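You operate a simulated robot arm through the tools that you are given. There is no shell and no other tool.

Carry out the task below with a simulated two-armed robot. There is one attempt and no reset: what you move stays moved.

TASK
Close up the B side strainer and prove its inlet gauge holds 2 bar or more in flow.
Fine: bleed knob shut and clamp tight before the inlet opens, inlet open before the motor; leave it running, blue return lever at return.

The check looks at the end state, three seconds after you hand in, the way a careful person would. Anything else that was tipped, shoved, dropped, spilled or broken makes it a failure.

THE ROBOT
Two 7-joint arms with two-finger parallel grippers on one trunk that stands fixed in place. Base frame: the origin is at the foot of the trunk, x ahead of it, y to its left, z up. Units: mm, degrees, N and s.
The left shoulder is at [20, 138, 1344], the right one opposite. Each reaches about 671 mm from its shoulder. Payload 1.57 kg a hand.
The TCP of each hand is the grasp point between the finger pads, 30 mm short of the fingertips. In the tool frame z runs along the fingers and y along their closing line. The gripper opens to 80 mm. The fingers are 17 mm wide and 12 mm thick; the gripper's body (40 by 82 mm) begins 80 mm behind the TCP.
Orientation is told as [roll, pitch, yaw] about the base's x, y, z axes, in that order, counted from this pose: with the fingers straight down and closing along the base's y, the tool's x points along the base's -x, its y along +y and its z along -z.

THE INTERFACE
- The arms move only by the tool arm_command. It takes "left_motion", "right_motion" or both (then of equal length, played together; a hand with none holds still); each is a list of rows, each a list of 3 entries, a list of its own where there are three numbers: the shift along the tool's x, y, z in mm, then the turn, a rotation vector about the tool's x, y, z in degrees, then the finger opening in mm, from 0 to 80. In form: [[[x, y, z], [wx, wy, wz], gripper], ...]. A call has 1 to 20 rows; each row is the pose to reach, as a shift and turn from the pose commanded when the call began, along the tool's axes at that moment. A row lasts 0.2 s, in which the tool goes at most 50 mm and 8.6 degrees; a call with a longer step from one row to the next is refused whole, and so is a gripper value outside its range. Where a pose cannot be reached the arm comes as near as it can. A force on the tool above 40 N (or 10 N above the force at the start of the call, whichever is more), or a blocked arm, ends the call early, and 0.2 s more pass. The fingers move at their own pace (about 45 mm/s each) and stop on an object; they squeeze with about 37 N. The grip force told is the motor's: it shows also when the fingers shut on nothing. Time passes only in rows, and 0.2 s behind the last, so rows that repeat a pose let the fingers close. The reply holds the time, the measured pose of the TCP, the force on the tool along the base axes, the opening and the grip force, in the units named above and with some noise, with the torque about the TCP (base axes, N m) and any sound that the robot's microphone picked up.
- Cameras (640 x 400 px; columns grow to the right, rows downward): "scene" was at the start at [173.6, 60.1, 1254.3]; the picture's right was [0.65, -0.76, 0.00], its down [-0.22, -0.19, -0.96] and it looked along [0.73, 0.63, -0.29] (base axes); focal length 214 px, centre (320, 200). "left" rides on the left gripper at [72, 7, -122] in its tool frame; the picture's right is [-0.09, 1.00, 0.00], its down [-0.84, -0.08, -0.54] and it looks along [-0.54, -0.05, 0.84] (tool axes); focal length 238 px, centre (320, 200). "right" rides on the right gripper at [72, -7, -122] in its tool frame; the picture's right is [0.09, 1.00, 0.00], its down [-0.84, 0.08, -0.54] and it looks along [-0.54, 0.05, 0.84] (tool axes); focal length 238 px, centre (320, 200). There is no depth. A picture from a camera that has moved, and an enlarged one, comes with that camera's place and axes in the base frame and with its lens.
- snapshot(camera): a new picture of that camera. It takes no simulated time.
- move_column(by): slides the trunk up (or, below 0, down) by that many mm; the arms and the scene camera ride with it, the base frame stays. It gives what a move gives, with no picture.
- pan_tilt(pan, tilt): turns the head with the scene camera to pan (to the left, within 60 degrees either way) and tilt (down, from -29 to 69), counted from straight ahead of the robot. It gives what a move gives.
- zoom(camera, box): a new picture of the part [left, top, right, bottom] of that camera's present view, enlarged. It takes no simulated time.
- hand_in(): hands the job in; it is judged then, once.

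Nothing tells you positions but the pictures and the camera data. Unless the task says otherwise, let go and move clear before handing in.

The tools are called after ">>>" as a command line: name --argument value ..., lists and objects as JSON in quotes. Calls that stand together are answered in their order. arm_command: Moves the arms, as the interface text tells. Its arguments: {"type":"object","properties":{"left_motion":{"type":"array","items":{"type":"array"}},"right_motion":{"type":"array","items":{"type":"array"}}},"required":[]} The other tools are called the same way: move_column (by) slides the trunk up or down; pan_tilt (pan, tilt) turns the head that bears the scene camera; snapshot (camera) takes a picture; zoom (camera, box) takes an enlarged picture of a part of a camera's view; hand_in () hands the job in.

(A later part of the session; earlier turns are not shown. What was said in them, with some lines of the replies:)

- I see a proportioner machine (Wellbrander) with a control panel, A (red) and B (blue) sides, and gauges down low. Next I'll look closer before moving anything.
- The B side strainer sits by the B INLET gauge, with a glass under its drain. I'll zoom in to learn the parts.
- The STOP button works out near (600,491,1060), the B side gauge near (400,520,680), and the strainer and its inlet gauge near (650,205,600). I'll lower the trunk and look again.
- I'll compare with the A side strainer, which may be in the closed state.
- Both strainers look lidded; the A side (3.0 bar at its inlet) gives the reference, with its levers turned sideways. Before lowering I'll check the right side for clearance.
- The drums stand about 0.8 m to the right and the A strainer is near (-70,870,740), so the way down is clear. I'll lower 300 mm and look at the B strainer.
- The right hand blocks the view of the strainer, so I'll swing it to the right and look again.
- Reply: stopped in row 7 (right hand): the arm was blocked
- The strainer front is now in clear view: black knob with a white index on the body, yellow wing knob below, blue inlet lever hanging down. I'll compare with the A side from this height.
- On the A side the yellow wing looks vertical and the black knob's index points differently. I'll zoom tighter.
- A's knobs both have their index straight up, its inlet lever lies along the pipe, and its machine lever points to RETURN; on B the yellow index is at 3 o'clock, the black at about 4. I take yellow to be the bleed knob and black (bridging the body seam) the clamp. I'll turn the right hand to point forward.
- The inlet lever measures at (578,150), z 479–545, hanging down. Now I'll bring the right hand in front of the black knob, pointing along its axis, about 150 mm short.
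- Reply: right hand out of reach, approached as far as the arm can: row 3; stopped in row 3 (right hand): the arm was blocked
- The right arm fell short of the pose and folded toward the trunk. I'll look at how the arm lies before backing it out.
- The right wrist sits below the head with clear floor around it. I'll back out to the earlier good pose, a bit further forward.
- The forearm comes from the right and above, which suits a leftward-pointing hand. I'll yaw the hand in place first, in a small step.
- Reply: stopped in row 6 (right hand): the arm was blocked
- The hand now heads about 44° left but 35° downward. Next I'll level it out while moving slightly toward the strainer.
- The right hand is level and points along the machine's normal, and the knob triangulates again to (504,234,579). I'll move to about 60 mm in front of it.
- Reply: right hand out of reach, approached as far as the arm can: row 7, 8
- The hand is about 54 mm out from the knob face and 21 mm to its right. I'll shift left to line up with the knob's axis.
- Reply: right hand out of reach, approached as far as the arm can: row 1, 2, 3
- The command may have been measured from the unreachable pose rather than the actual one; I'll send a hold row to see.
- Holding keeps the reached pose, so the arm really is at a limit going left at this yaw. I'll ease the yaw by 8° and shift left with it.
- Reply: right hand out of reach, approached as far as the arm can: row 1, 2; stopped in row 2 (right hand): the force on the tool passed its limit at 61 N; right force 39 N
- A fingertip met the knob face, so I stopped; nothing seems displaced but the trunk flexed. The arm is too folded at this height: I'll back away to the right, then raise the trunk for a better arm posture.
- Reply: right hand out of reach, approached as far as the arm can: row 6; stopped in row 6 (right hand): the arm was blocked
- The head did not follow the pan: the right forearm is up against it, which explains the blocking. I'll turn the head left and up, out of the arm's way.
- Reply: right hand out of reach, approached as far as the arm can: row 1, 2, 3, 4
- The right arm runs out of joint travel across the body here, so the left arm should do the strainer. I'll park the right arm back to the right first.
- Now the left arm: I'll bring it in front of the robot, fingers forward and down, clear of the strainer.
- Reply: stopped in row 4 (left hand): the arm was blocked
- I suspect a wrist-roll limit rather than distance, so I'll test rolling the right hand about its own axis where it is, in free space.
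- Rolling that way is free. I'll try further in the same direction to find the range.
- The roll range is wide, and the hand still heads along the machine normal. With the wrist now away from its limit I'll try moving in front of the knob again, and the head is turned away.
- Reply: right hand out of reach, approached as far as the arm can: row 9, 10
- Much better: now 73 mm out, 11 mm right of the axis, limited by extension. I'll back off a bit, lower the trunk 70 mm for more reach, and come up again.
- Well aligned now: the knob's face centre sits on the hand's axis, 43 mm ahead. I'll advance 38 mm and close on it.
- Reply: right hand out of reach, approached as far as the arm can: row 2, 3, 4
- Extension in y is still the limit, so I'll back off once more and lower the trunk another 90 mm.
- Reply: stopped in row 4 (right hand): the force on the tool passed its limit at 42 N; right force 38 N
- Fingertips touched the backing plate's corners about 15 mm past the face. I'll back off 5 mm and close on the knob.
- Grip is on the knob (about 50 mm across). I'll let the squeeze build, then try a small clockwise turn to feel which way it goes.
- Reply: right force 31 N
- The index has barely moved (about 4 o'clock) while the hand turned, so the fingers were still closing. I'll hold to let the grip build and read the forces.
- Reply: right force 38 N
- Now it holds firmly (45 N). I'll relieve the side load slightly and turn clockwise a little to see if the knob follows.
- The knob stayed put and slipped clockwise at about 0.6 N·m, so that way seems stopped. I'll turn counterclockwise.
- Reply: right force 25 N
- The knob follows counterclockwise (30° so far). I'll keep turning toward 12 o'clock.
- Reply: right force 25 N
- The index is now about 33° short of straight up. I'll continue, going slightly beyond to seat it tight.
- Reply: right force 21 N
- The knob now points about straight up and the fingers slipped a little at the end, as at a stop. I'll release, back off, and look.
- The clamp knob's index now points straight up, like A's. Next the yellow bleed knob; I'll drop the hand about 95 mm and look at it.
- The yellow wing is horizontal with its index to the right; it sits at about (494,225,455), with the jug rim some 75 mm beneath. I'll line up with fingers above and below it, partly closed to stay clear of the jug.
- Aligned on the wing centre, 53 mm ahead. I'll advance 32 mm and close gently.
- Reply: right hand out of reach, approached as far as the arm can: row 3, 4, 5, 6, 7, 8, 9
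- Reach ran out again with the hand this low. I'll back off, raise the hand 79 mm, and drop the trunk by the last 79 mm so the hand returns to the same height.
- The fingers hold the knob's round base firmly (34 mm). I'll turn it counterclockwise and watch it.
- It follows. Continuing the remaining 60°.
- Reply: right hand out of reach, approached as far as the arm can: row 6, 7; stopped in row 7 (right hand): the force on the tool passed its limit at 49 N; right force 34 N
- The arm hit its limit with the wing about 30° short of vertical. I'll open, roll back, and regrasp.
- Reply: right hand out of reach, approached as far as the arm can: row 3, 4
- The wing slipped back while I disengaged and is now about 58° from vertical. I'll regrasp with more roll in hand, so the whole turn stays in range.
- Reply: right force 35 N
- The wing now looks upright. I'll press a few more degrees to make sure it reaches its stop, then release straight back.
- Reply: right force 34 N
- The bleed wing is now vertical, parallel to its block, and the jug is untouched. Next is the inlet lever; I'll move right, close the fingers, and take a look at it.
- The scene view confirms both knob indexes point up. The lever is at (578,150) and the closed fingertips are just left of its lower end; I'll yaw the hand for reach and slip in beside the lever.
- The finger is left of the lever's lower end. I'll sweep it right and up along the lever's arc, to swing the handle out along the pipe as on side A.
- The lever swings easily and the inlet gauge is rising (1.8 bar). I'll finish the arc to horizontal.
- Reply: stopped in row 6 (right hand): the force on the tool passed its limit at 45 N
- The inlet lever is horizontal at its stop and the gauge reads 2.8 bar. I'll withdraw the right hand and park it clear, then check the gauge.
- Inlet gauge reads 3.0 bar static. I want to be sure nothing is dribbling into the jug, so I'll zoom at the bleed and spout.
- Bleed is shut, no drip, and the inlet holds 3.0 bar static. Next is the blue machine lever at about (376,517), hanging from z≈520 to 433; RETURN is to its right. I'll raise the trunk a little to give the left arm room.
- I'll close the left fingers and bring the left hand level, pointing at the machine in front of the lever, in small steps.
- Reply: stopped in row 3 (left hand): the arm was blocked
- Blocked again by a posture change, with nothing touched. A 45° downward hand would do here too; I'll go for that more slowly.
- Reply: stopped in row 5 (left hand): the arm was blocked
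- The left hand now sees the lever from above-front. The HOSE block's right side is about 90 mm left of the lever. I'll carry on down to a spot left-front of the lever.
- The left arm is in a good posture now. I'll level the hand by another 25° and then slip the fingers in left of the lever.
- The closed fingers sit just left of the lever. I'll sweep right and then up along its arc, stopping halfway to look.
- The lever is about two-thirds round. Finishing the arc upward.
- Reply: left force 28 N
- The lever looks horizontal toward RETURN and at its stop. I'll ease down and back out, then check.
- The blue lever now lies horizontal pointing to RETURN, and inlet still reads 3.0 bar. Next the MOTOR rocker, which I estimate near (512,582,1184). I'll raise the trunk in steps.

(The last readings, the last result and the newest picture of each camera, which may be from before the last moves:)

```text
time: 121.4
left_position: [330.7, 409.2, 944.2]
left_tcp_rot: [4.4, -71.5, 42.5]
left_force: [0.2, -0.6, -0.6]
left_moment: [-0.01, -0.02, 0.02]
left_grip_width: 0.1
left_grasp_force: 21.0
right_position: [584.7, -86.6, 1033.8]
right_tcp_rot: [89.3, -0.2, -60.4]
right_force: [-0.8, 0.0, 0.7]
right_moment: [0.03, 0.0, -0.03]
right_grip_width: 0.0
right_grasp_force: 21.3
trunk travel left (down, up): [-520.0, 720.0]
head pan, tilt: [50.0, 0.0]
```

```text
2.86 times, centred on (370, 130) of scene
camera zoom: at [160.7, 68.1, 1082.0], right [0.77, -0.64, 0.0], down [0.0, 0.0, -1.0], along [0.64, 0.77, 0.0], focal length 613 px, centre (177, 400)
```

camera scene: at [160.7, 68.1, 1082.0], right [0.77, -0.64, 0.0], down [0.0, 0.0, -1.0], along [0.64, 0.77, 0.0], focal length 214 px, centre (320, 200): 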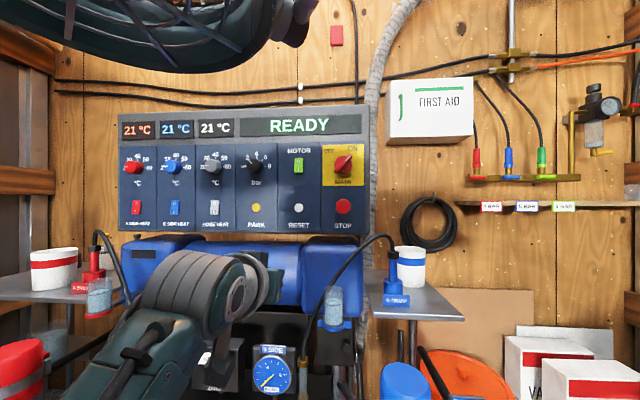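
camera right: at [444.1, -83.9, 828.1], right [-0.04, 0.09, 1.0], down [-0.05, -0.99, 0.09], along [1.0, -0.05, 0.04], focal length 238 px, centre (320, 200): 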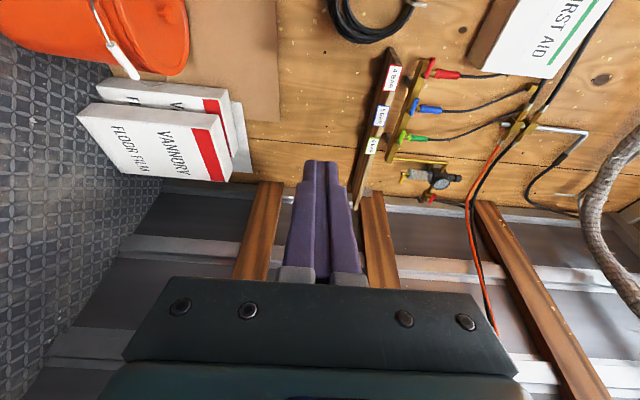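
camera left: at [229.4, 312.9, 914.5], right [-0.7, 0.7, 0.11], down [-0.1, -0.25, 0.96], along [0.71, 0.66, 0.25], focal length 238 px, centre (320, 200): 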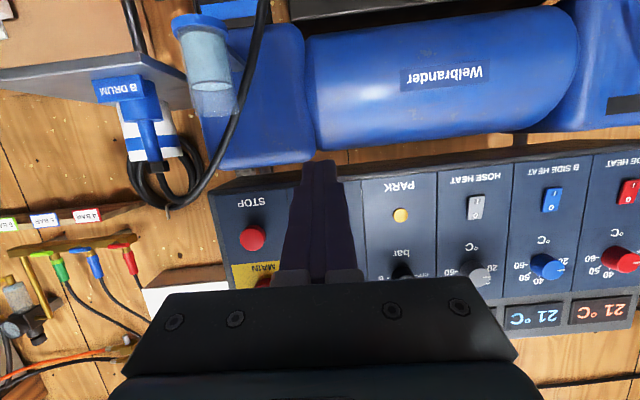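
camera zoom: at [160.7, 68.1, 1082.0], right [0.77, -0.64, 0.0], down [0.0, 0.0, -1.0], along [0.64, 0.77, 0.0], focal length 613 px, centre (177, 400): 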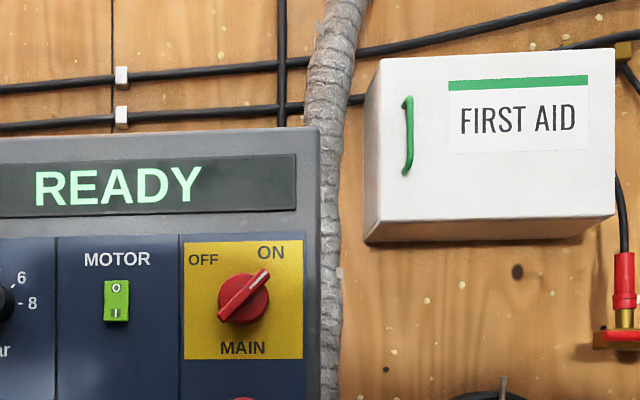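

MOTOR's rocker (O on top, I at the bottom) is at about (511,584,1183); MAIN is ON. I'll raise the left hand level in front of it, aiming at the lower "I" half.

>>> arm_command --left_motion '[[[-23.6, -0.5, 0], [0, -1.8, -0.1], 0], [[-47.3, -1, 0.1], [0.1, -3.7, -0.3], 0], [[-70.9, -1.5, 0.2], [0.1, -5.5, -0.4], 0], [[-94.5, -2, 0.3], [0.1, -7.4, -0.6], 0], [[-118.2, -2.5, 0.3], [0.1, -9.2, -0.7], 0], [[-141.8, -3, 0.4], [0.2, -11.1, -0.8], 0], [[-165.4, -3.5, 0.5], [0.2, -12.9, -1], 0], [[-189, -4, 0.6], [0.2, -14.8, -1.1], 0], [[-212.7, -4.5, 0.6], [0.3, -16.6, -1.3], 0], [[-236.3, -5, 0.7], [0.3, -18.5, -1.4], 0]]'

>>> snapshot --camera "scene"

>>> snapshot --camera "left"

```text
time: 123.6
left_position: [390.4, 458.0, 1160.4]
left_tcp_rot: [-46.9, -88.0, 93.4]
left_force: [0.1, 0.0, 0.4]
left_moment: [0.0, -0.03, -0.02]
left_grip_width: 0.1
left_grasp_force: 21.1
right_position: [584.3, -85.1, 1034.4]
right_tcp_rot: [89.4, -0.3, -60.3]
right_force: [-0.3, -0.5, 0.7]
right_moment: [0.02, -0.01, -0.05]
right_grip_width: 0.1
right_grasp_force: 21.4
trunk travel left (down, up): [-520.0, 720.0]
head pan, tilt: [50.0, 0.0]
```

```text
taken
camera scene: at [160.8, 68.2, 1082.0], right [0.77, -0.64, 0.0], down [0.0, 0.0, -1.0], along [0.64, 0.77, 0.0], focal length 214 px, centre (320, 200)
```

scene: 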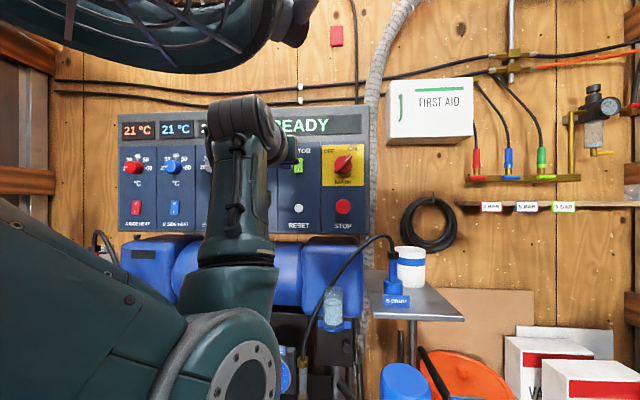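

```text
taken
camera left: at [300.7, 371.1, 1091.1], right [-0.72, 0.69, 0.07], down [-0.32, -0.42, 0.85], along [0.61, 0.59, 0.52], focal length 238 px, centre (320, 200)
```

left: 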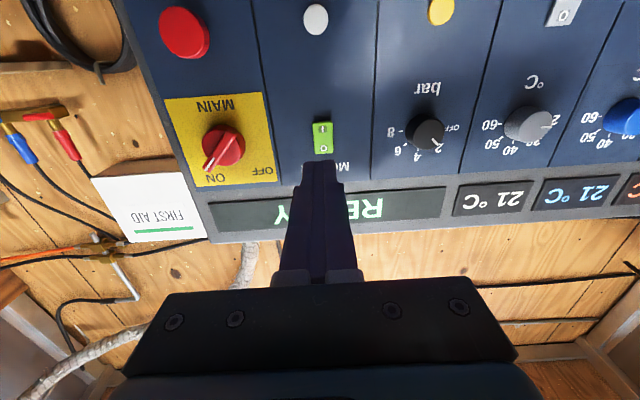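

>>> zoom --camera "left" --box '[270, 70, 480, 190]'

>>> zoom --camera "left" --box '[290, 100, 360, 170]'

```text
3.05 times, centred on (375, 130) of left
camera zoom: at [300.7, 371.1, 1091.1], right [-0.72, 0.69, 0.07], down [-0.32, -0.42, 0.85], along [0.61, 0.59, 0.52], focal length 726 px, centre (152, 413)
```

zoom: 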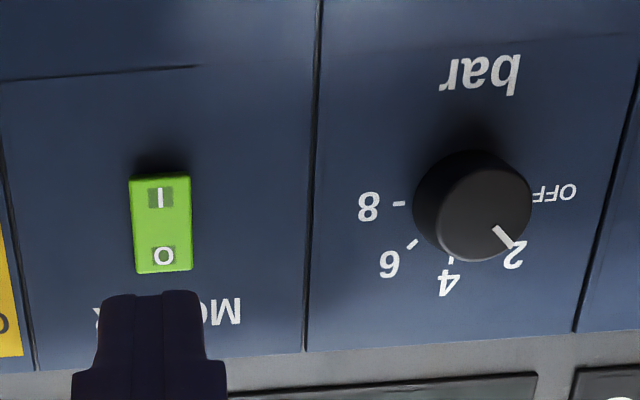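

```text
5.71 times, centred on (325, 135) of left
camera zoom: at [300.7, 371.1, 1091.1], right [-0.72, 0.69, 0.07], down [-0.32, -0.42, 0.85], along [0.61, 0.59, 0.52], focal length 1362 px, centre (291, 571)
```

zoom: 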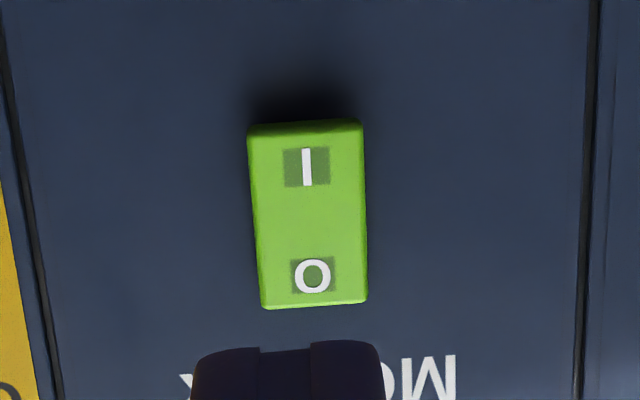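

The bar knob is set at 2 and the MOTOR rocker shows O pressed. I'll advance with fingertips aimed at "I", stopping 15 mm short to check.

>>> arm_command --left_motion '[[[-2.3, 0.2, 21.6], [0, 0, 0], 0], [[-4.5, 0.3, 43.2], [0, 0, 0], 0], [[-6.8, 0.5, 64.8], [0, 0, 0], 0], [[-9, 0.7, 86.4], [0, 0, 0], 0], [[-11.3, 0.8, 108], [0, 0, 0], 0], [[-13.5, 1, 129.6], [0, 0, 0], 0]]'

>>> snapshot --camera "left"

>>> zoom --camera "scene" --box '[240, 120, 360, 220]'

```text
time: 125.0
left_position: [479.1, 553.4, 1168.3]
left_tcp_rot: [-46.7, -88.0, 93.3]
left_force: [-0.6, 0.6, 0.2]
left_moment: [-0.01, 0.0, 0.01]
left_grip_width: 0.0
left_grasp_force: 21.6
right_position: [584.2, -86.1, 1033.1]
right_tcp_rot: [89.4, -0.2, -60.2]
right_force: [0.3, 0.0, 0.6]
right_moment: [0.02, 0.0, 0.0]
right_grip_width: 0.2
right_grasp_force: 21.2
trunk travel left (down, up): [-520.0, 720.0]
head pan, tilt: [50.0, 0.0]
```

```text
taken
camera left: at [390.3, 466.3, 1100.0], right [-0.72, 0.69, 0.07], down [-0.32, -0.42, 0.85], along [0.61, 0.59, 0.52], focal length 238 px, centre (320, 200)
```

left: 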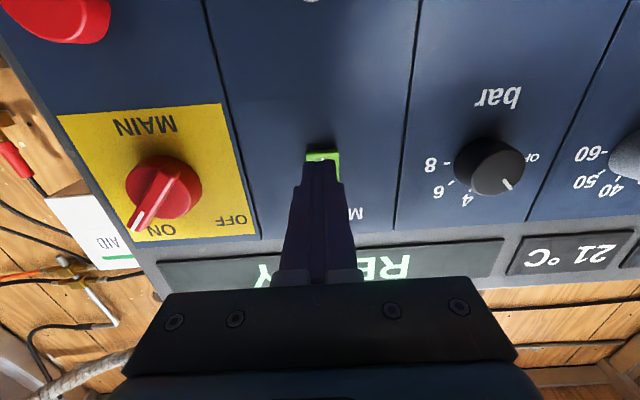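

```text
4.00 times, centred on (300, 170) of scene
camera zoom: at [160.7, 68.2, 1082.0], right [0.77, -0.64, 0.0], down [0.0, 0.0, -1.0], along [0.64, 0.77, 0.0], focal length 858 px, centre (400, 320)
```

zoom: 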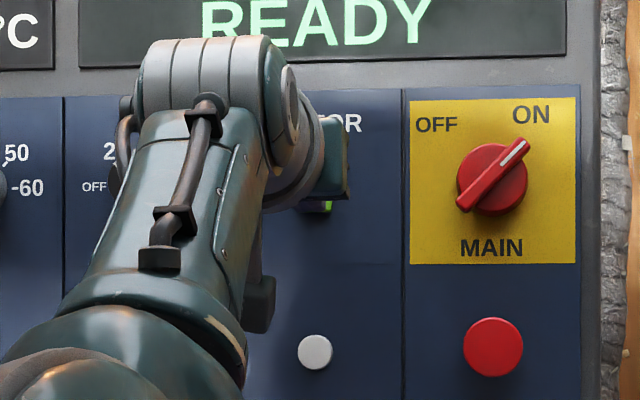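

Lined up: the fingertips cover the lower "I" half. Pressing now in small steps.

>>> arm_command --left_motion '[[[0, 0, 7], [0, 0, 0], 0], [[0, 0, 12], [0, 0, 0], 0], [[0, 0, 15], [0, 0, 0], 0], [[0, 0, 17], [0, 0, 0], 0]]'

>>> zoom --camera "scene" --box '[200, 80, 400, 220]'

>>> snapshot --camera "left"

```text
time: 126.0
left_position: [489.3, 563.8, 1168.4]
left_tcp_rot: [-46.4, -88.1, 92.9]
left_force: [-0.3, 0.7, 0.4]
left_moment: [0.02, -0.01, -0.02]
left_grip_width: 0.0
left_grasp_force: 21.4
right_position: [585.0, -85.8, 1033.6]
right_tcp_rot: [89.4, -0.1, -60.3]
right_force: [-0.4, 0.1, -0.2]
right_moment: [0.01, -0.01, 0.03]
right_grip_width: 0.0
right_grasp_force: 21.6
trunk travel left (down, up): [-520.0, 720.0]
head pan, tilt: [50.0, 0.0]
```

```text
2.86 times, centred on (300, 150) of scene
camera zoom: at [160.7, 68.1, 1082.0], right [0.77, -0.64, 0.0], down [0.0, 0.0, -1.0], along [0.64, 0.77, 0.0], focal length 613 px, centre (377, 343)
```

zoom: 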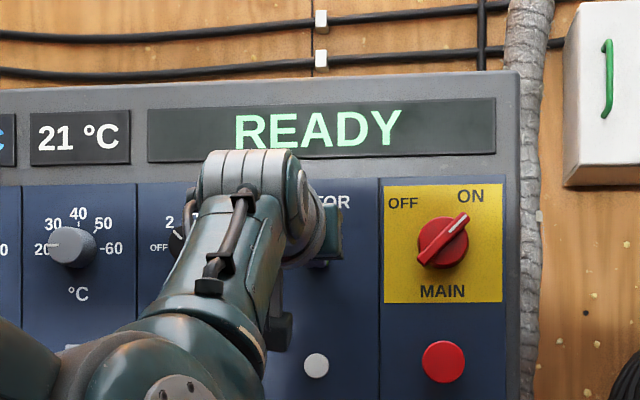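

```text
taken
camera left: at [401.0, 477.9, 1099.9], right [-0.72, 0.69, 0.07], down [-0.32, -0.42, 0.85], along [0.61, 0.59, 0.52], focal length 238 px, centre (320, 200)
```

left: 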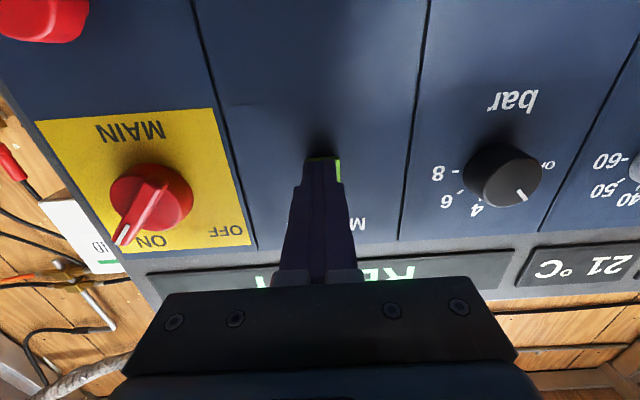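

>>> arm_command --left_motion '[[[0, 3, 3], [0, 0, 0], 0], [[0, 3, 6], [0, 0, 0], 0], [[0, 3, 9], [0, 0, 0], 0], [[0, 3, 12], [0, 0, 0], 0]]'

>>> zoom --camera "scene" --box '[200, 80, 400, 220]'

```text
time: 127.1
left_position: [494.2, 573.1, 1167.2]
left_tcp_rot: [-52.8, -88.1, 99.4]
left_force: [-22.1, -18.3, -4.3]
left_moment: [0.06, -0.09, -0.08]
left_grip_width: 0.0
left_grasp_force: 21.0
right_position: [581.3, -88.4, 1031.4]
right_tcp_rot: [89.1, -0.2, -60.3]
right_force: [-0.1, 0.5, -0.2]
right_moment: [0.04, 0.01, 0.01]
right_grip_width: 0.2
right_grasp_force: 21.4
trunk travel left (down, up): [-520.0, 720.0]
head pan, tilt: [50.0, 0.0]
stopped in row 4 (left hand): the force on the tool passed its limit at 42 N (the readings are from after the stop); the commanded pose is now the measured one
```

```text
2.86 times, centred on (300, 150) of scene
camera zoom: at [157.8, 65.6, 1081.1], right [0.77, -0.64, 0.0], down [0.0, 0.0, -1.0], along [0.64, 0.77, 0.0], focal length 613 px, centre (377, 343)
```

zoom: 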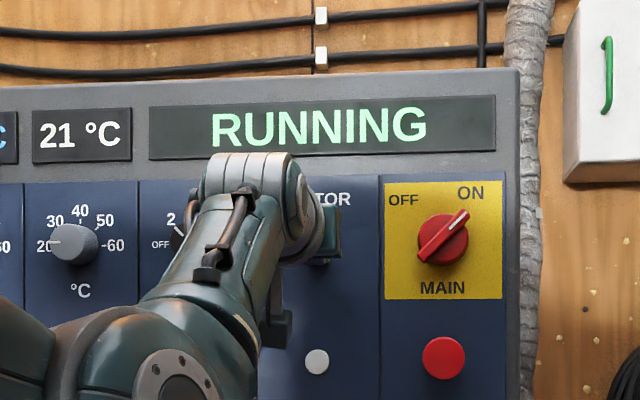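

RUNNING shows on the display. I'll back the left hand straight out and then look at the B inlet gauge in flow.

>>> arm_command --left_motion '[[[0, 0, -15], [0, 0, 0], 0], [[0, 0, -40], [0, 0, 0], 0], [[0, 0, -70], [0, 0, 0], 0], [[0, 0, -100], [0, 0, 0], 0], [[0, 0, -130], [0, 0, 0], 0]]'

>>> pan_tilt --pan 40 --tilt 30

>>> snapshot --camera "scene"

>>> zoom --camera "scene" --box '[320, 200, 440, 320]'

```text
time: 128.3
left_position: [406.6, 480.8, 1173.3]
left_tcp_rot: [-58.6, -88.3, 105.0]
left_force: [-0.2, -1.0, 0.0]
left_moment: [0.01, 0.0, 0.03]
left_grip_width: 0.0
left_grasp_force: 21.1
right_position: [584.9, -85.9, 1034.7]
right_tcp_rot: [89.4, -0.2, -60.2]
right_force: [0.1, -0.5, -0.5]
right_moment: [0.04, 0.01, 0.03]
right_grip_width: 0.1
right_grasp_force: 21.5
trunk travel left (down, up): [-520.0, 720.0]
head pan, tilt: [50.0, 0.0]
```

```text
time: 129.3
left_position: [407.7, 482.0, 1173.9]
left_tcp_rot: [-60.0, -88.3, 106.5]
left_force: [0.0, -0.3, -0.4]
left_moment: [-0.01, 0.03, 0.0]
left_grip_width: 0.1
left_grasp_force: 21.2
right_position: [584.8, -86.5, 1034.5]
right_tcp_rot: [89.4, -0.2, -60.3]
right_force: [-0.6, 0.7, -0.7]
right_moment: [0.01, -0.01, 0.04]
right_grip_width: 0.0
right_grasp_force: 21.1
trunk travel left (down, up): [-520.0, 720.0]
head pan, tilt: [40.0, 30.0]
```

```text
taken
camera scene: at [172.1, 57.3, 1033.8], right [0.64, -0.77, 0.0], down [-0.38, -0.32, -0.87], along [0.66, 0.56, -0.5], focal length 214 px, centre (320, 200)
```

scene: 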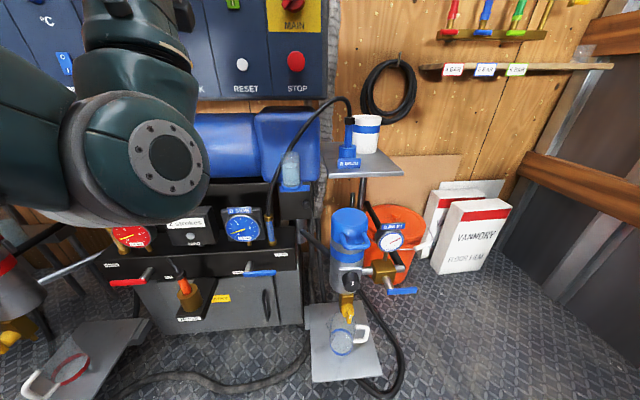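

```text
3.33 times, centred on (380, 260) of scene
camera zoom: at [172.1, 57.3, 1033.8], right [0.64, -0.77, 0.0], down [-0.38, -0.32, -0.87], along [0.66, 0.56, -0.5], focal length 715 px, centre (120, 0)
```

zoom: 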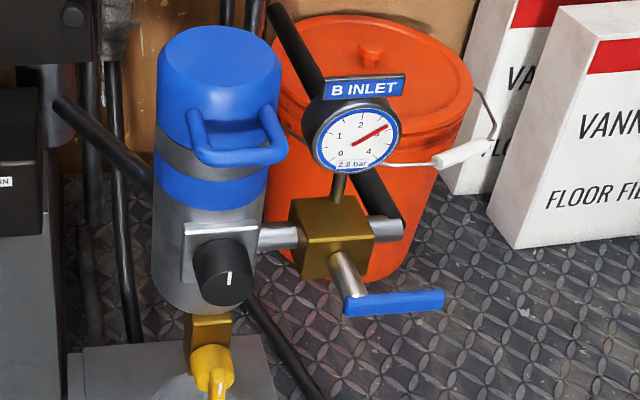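

Running, with the inlet gauge at 2.8 bar. I'll check the stroke counter and other gauges, then wait to see it hold.

>>> zoom --camera "scene" --box '[90, 195, 310, 335]'

>>> arm_command --left_motion '[[[0, 0, 0], [0, 0, 0], 0], [[0, 0, 0], [0, 0, 0], 0], [[0, 0, 0], [0, 0, 0], 0], [[0, 0, 0], [0, 0, 0], 0], [[0, 0, 0], [0, 0, 0], 0], [[0, 0, 0], [0, 0, 0], 0], [[0, 0, 0], [0, 0, 0], 0], [[0, 0, 0], [0, 0, 0], 0], [[0, 0, 0], [0, 0, 0], 0], [[0, 0, 0], [0, 0, 0], 0], [[0, 0, 0], [0, 0, 0], 0], [[0, 0, 0], [0, 0, 0], 0], [[0, 0, 0], [0, 0, 0], 0], [[0, 0, 0], [0, 0, 0], 0], [[0, 0, 0], [0, 0, 0], 0], [[0, 0, 0], [0, 0, 0], 0], [[0, 0, 0], [0, 0, 0], 0], [[0, 0, 0], [0, 0, 0], 0], [[0, 0, 0], [0, 0, 0], 0], [[0, 0, 0], [0, 0, 0], 0]]'

>>> zoom --camera "scene" --box '[90, 195, 310, 335]'

>>> zoom --camera "scene" --box '[320, 210, 430, 350]'

>>> zoom --camera "scene" --box '[370, 220, 430, 260]'

```text
2.86 times, centred on (200, 265) of scene
camera zoom: at [172.1, 57.3, 1033.8], right [0.64, -0.77, 0.0], down [-0.38, -0.32, -0.87], along [0.66, 0.56, -0.5], focal length 613 px, centre (663, 14)
```

zoom: 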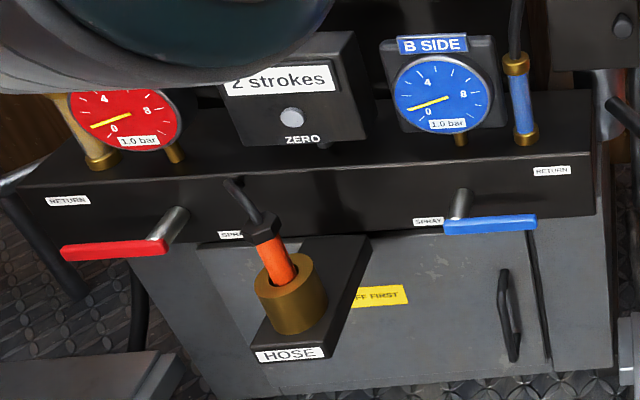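

```text
time: 133.5
left_position: [405.5, 481.2, 1173.1]
left_tcp_rot: [-59.9, -88.3, 106.4]
left_force: [0.0, 0.1, 0.3]
left_moment: [0.01, 0.02, -0.05]
left_grip_width: 0.0
left_grasp_force: 21.7
right_position: [583.8, -85.5, 1033.3]
right_tcp_rot: [89.3, -0.2, -60.3]
right_force: [0.9, 0.1, 0.4]
right_moment: [0.01, -0.02, -0.01]
right_grip_width: 0.0
right_grasp_force: 20.8
trunk travel left (down, up): [-520.0, 720.0]
head pan, tilt: [40.0, 30.0]
```

```text
2.86 times, centred on (200, 265) of scene
camera zoom: at [172.1, 57.3, 1033.7], right [0.64, -0.77, 0.0], down [-0.38, -0.32, -0.87], along [0.66, 0.56, -0.5], focal length 613 px, centre (663, 14)
```

zoom: 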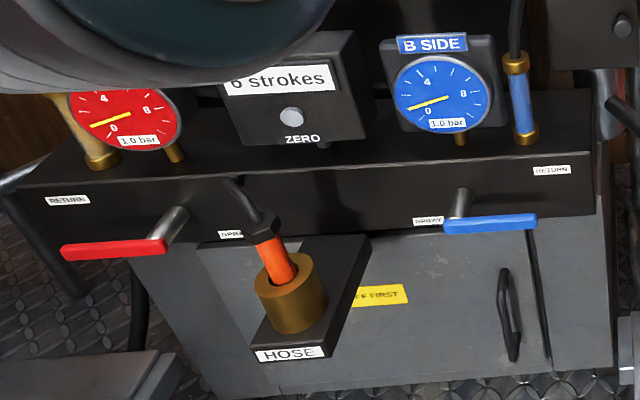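

```text
2.86 times, centred on (375, 280) of scene
camera zoom: at [172.1, 57.3, 1033.7], right [0.64, -0.77, 0.0], down [-0.38, -0.32, -0.87], along [0.66, 0.56, -0.5], focal length 613 px, centre (163, -29)
```

zoom: 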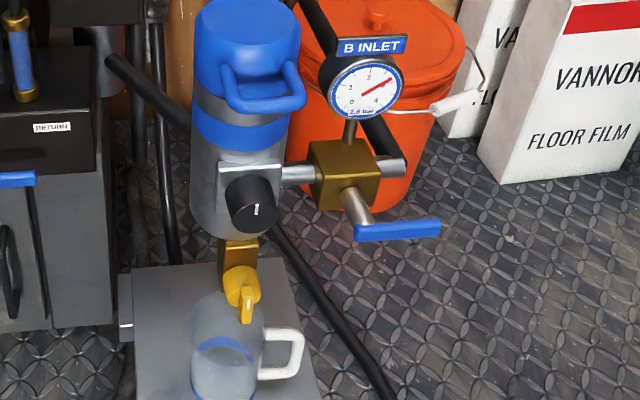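

```text
10.00 times, centred on (400, 240) of scene
camera zoom: at [172.1, 57.3, 1033.7], right [0.64, -0.77, 0.0], down [-0.38, -0.32, -0.87], along [0.66, 0.56, -0.5], focal length 2145 px, centre (-480, -200)
```

zoom: 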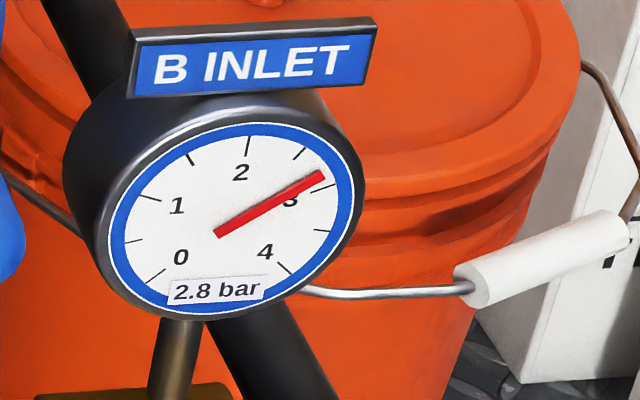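

Six strokes and counting, both outlets circulating at 1.0 bar, and the inlet steady at 2.8 bar in flow. I'll draw the left hand further clear, wait a little longer, and do a final check.

>>> arm_command --left_motion '[[[0, 0, -15], [0, 0, 0], 0], [[0, 0, -30], [0, 0, 0], 0], [[0, 0, -45], [0, 0, 0], 0], [[0, 0, -45], [0, 0, 0], 0], [[0, 0, -45], [0, 0, 0], 0], [[0, 0, -45], [0, 0, 0], 0], [[0, 0, -45], [0, 0, 0], 0], [[0, 0, -45], [0, 0, 0], 0], [[0, 0, -45], [0, 0, 0], 0], [[0, 0, -45], [0, 0, 0], 0], [[0, 0, -45], [0, 0, 0], 0], [[0, 0, -45], [0, 0, 0], 0], [[0, 0, -45], [0, 0, 0], 0], [[0, 0, -45], [0, 0, 0], 0], [[0, 0, -45], [0, 0, 0], 0], [[0, 0, -45], [0, 0, 0], 0], [[0, 0, -45], [0, 0, 0], 0], [[0, 0, -45], [0, 0, 0], 0], [[0, 0, -45], [0, 0, 0], 0], [[0, 0, -45], [0, 0, 0], 0]]'

>>> zoom --camera "scene" --box '[370, 220, 430, 260]'

>>> zoom --camera "scene" --box '[300, 200, 440, 390]'

>>> pan_tilt --pan 45 --tilt 5

>>> snapshot --camera "scene"

```text
time: 137.7
left_position: [376.5, 449.7, 1176.2]
left_tcp_rot: [-59.9, -88.3, 106.4]
left_force: [0.0, 0.1, -0.1]
left_moment: [-0.02, 0.03, -0.01]
left_grip_width: 0.2
left_grasp_force: 21.4
right_position: [583.5, -85.3, 1034.5]
right_tcp_rot: [89.4, -0.2, -60.2]
right_force: [-0.5, -0.4, 0.6]
right_moment: [-0.03, 0.02, 0.0]
right_grip_width: 0.2
right_grasp_force: 21.6
trunk travel left (down, up): [-520.0, 720.0]
head pan, tilt: [40.0, 30.0]
```

```text
10.00 times, centred on (400, 240) of scene
camera zoom: at [172.1, 57.3, 1033.7], right [0.64, -0.77, 0.0], down [-0.38, -0.32, -0.87], along [0.66, 0.56, -0.5], focal length 2145 px, centre (-480, -200)
```

zoom: 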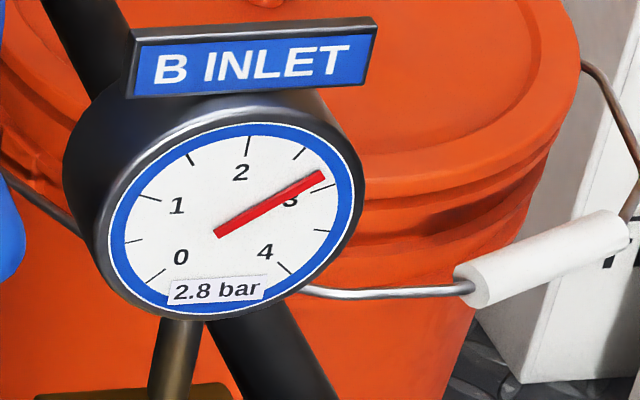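

```text
2.11 times, centred on (370, 295) of scene
camera zoom: at [172.1, 57.3, 1033.7], right [0.64, -0.77, 0.0], down [-0.38, -0.32, -0.87], along [0.66, 0.56, -0.5], focal length 452 px, centre (215, 0)
```

zoom: 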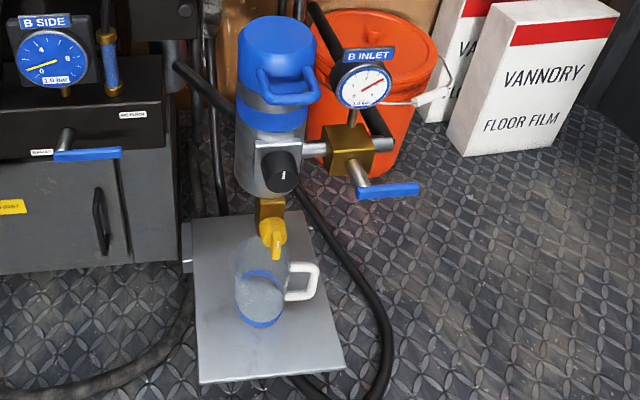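

```text
time: 138.6
left_position: [374.2, 448.7, 1175.3]
left_tcp_rot: [-59.8, -88.3, 106.3]
left_force: [-0.3, 0.6, -0.5]
left_moment: [0.0, 0.02, 0.0]
left_grip_width: 0.0
left_grasp_force: 21.2
right_position: [586.1, -85.4, 1033.7]
right_tcp_rot: [89.5, -0.3, -60.3]
right_force: [-0.6, -0.6, 0.1]
right_moment: [0.03, 0.01, -0.02]
right_grip_width: 0.0
right_grasp_force: 21.4
trunk travel left (down, up): [-520.0, 720.0]
head pan, tilt: [45.0, 5.0]
```

```text
taken
camera scene: at [167.8, 64.1, 1074.0], right [0.71, -0.71, 0.0], down [-0.06, -0.06, -1.0], along [0.7, 0.7, -0.09], focal length 214 px, centre (320, 200)
```

scene: 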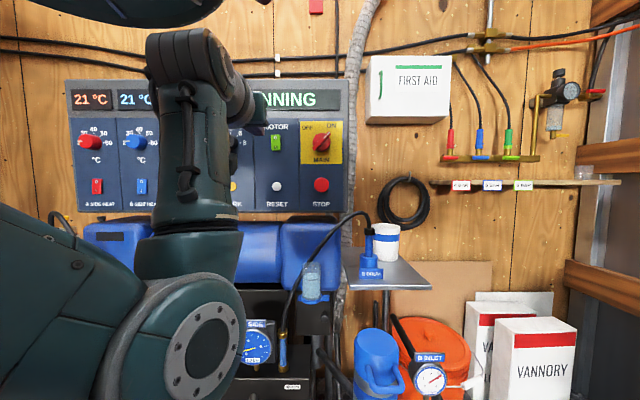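

The display still reads RUNNING. The inlet gauge has held 2.8 bar in flow for about ten seconds. The bleed and clamp indexes point up, the inlet lever is open and the blue lever is at RETURN. Nothing is dripping or disturbed and both hands are clear, so I'm handing in.

>>> hand_in

```text
The job is handed in.
```

The B side strainer is closed up, and its inlet gauge held 2.8 bar in flow for about ten seconds, above the 2 bar you asked for. It read 3.0 bar with the inlet open before the motor started.

- **Order:** I tightened the clamp (black knob) and shut the bleed (yellow knob) first. Then I opened the inlet and moved the blue lever to RETURN. The motor came last.
- **Which knob is which:** Neither knob is labelled, so I judged them by position. I turned both until their index marks pointed straight up, as on the A side.
- **State left:** The motor is still on; the display reads RUNNING and the stroke counter went from 2 to 6. The blue return lever is at RETURN. The pressure knob was already at 2 bar and I left it there.
- **Contacts on the way:** The right hand bumped the clamp knob and its backing plate, and the right forearm pressed against the robot's own head. The yellow knob slipped partway back open once and I re-shut it before opening the inlet. In the last pictures nothing was moved, dripping or spilled, and both hands were clear.
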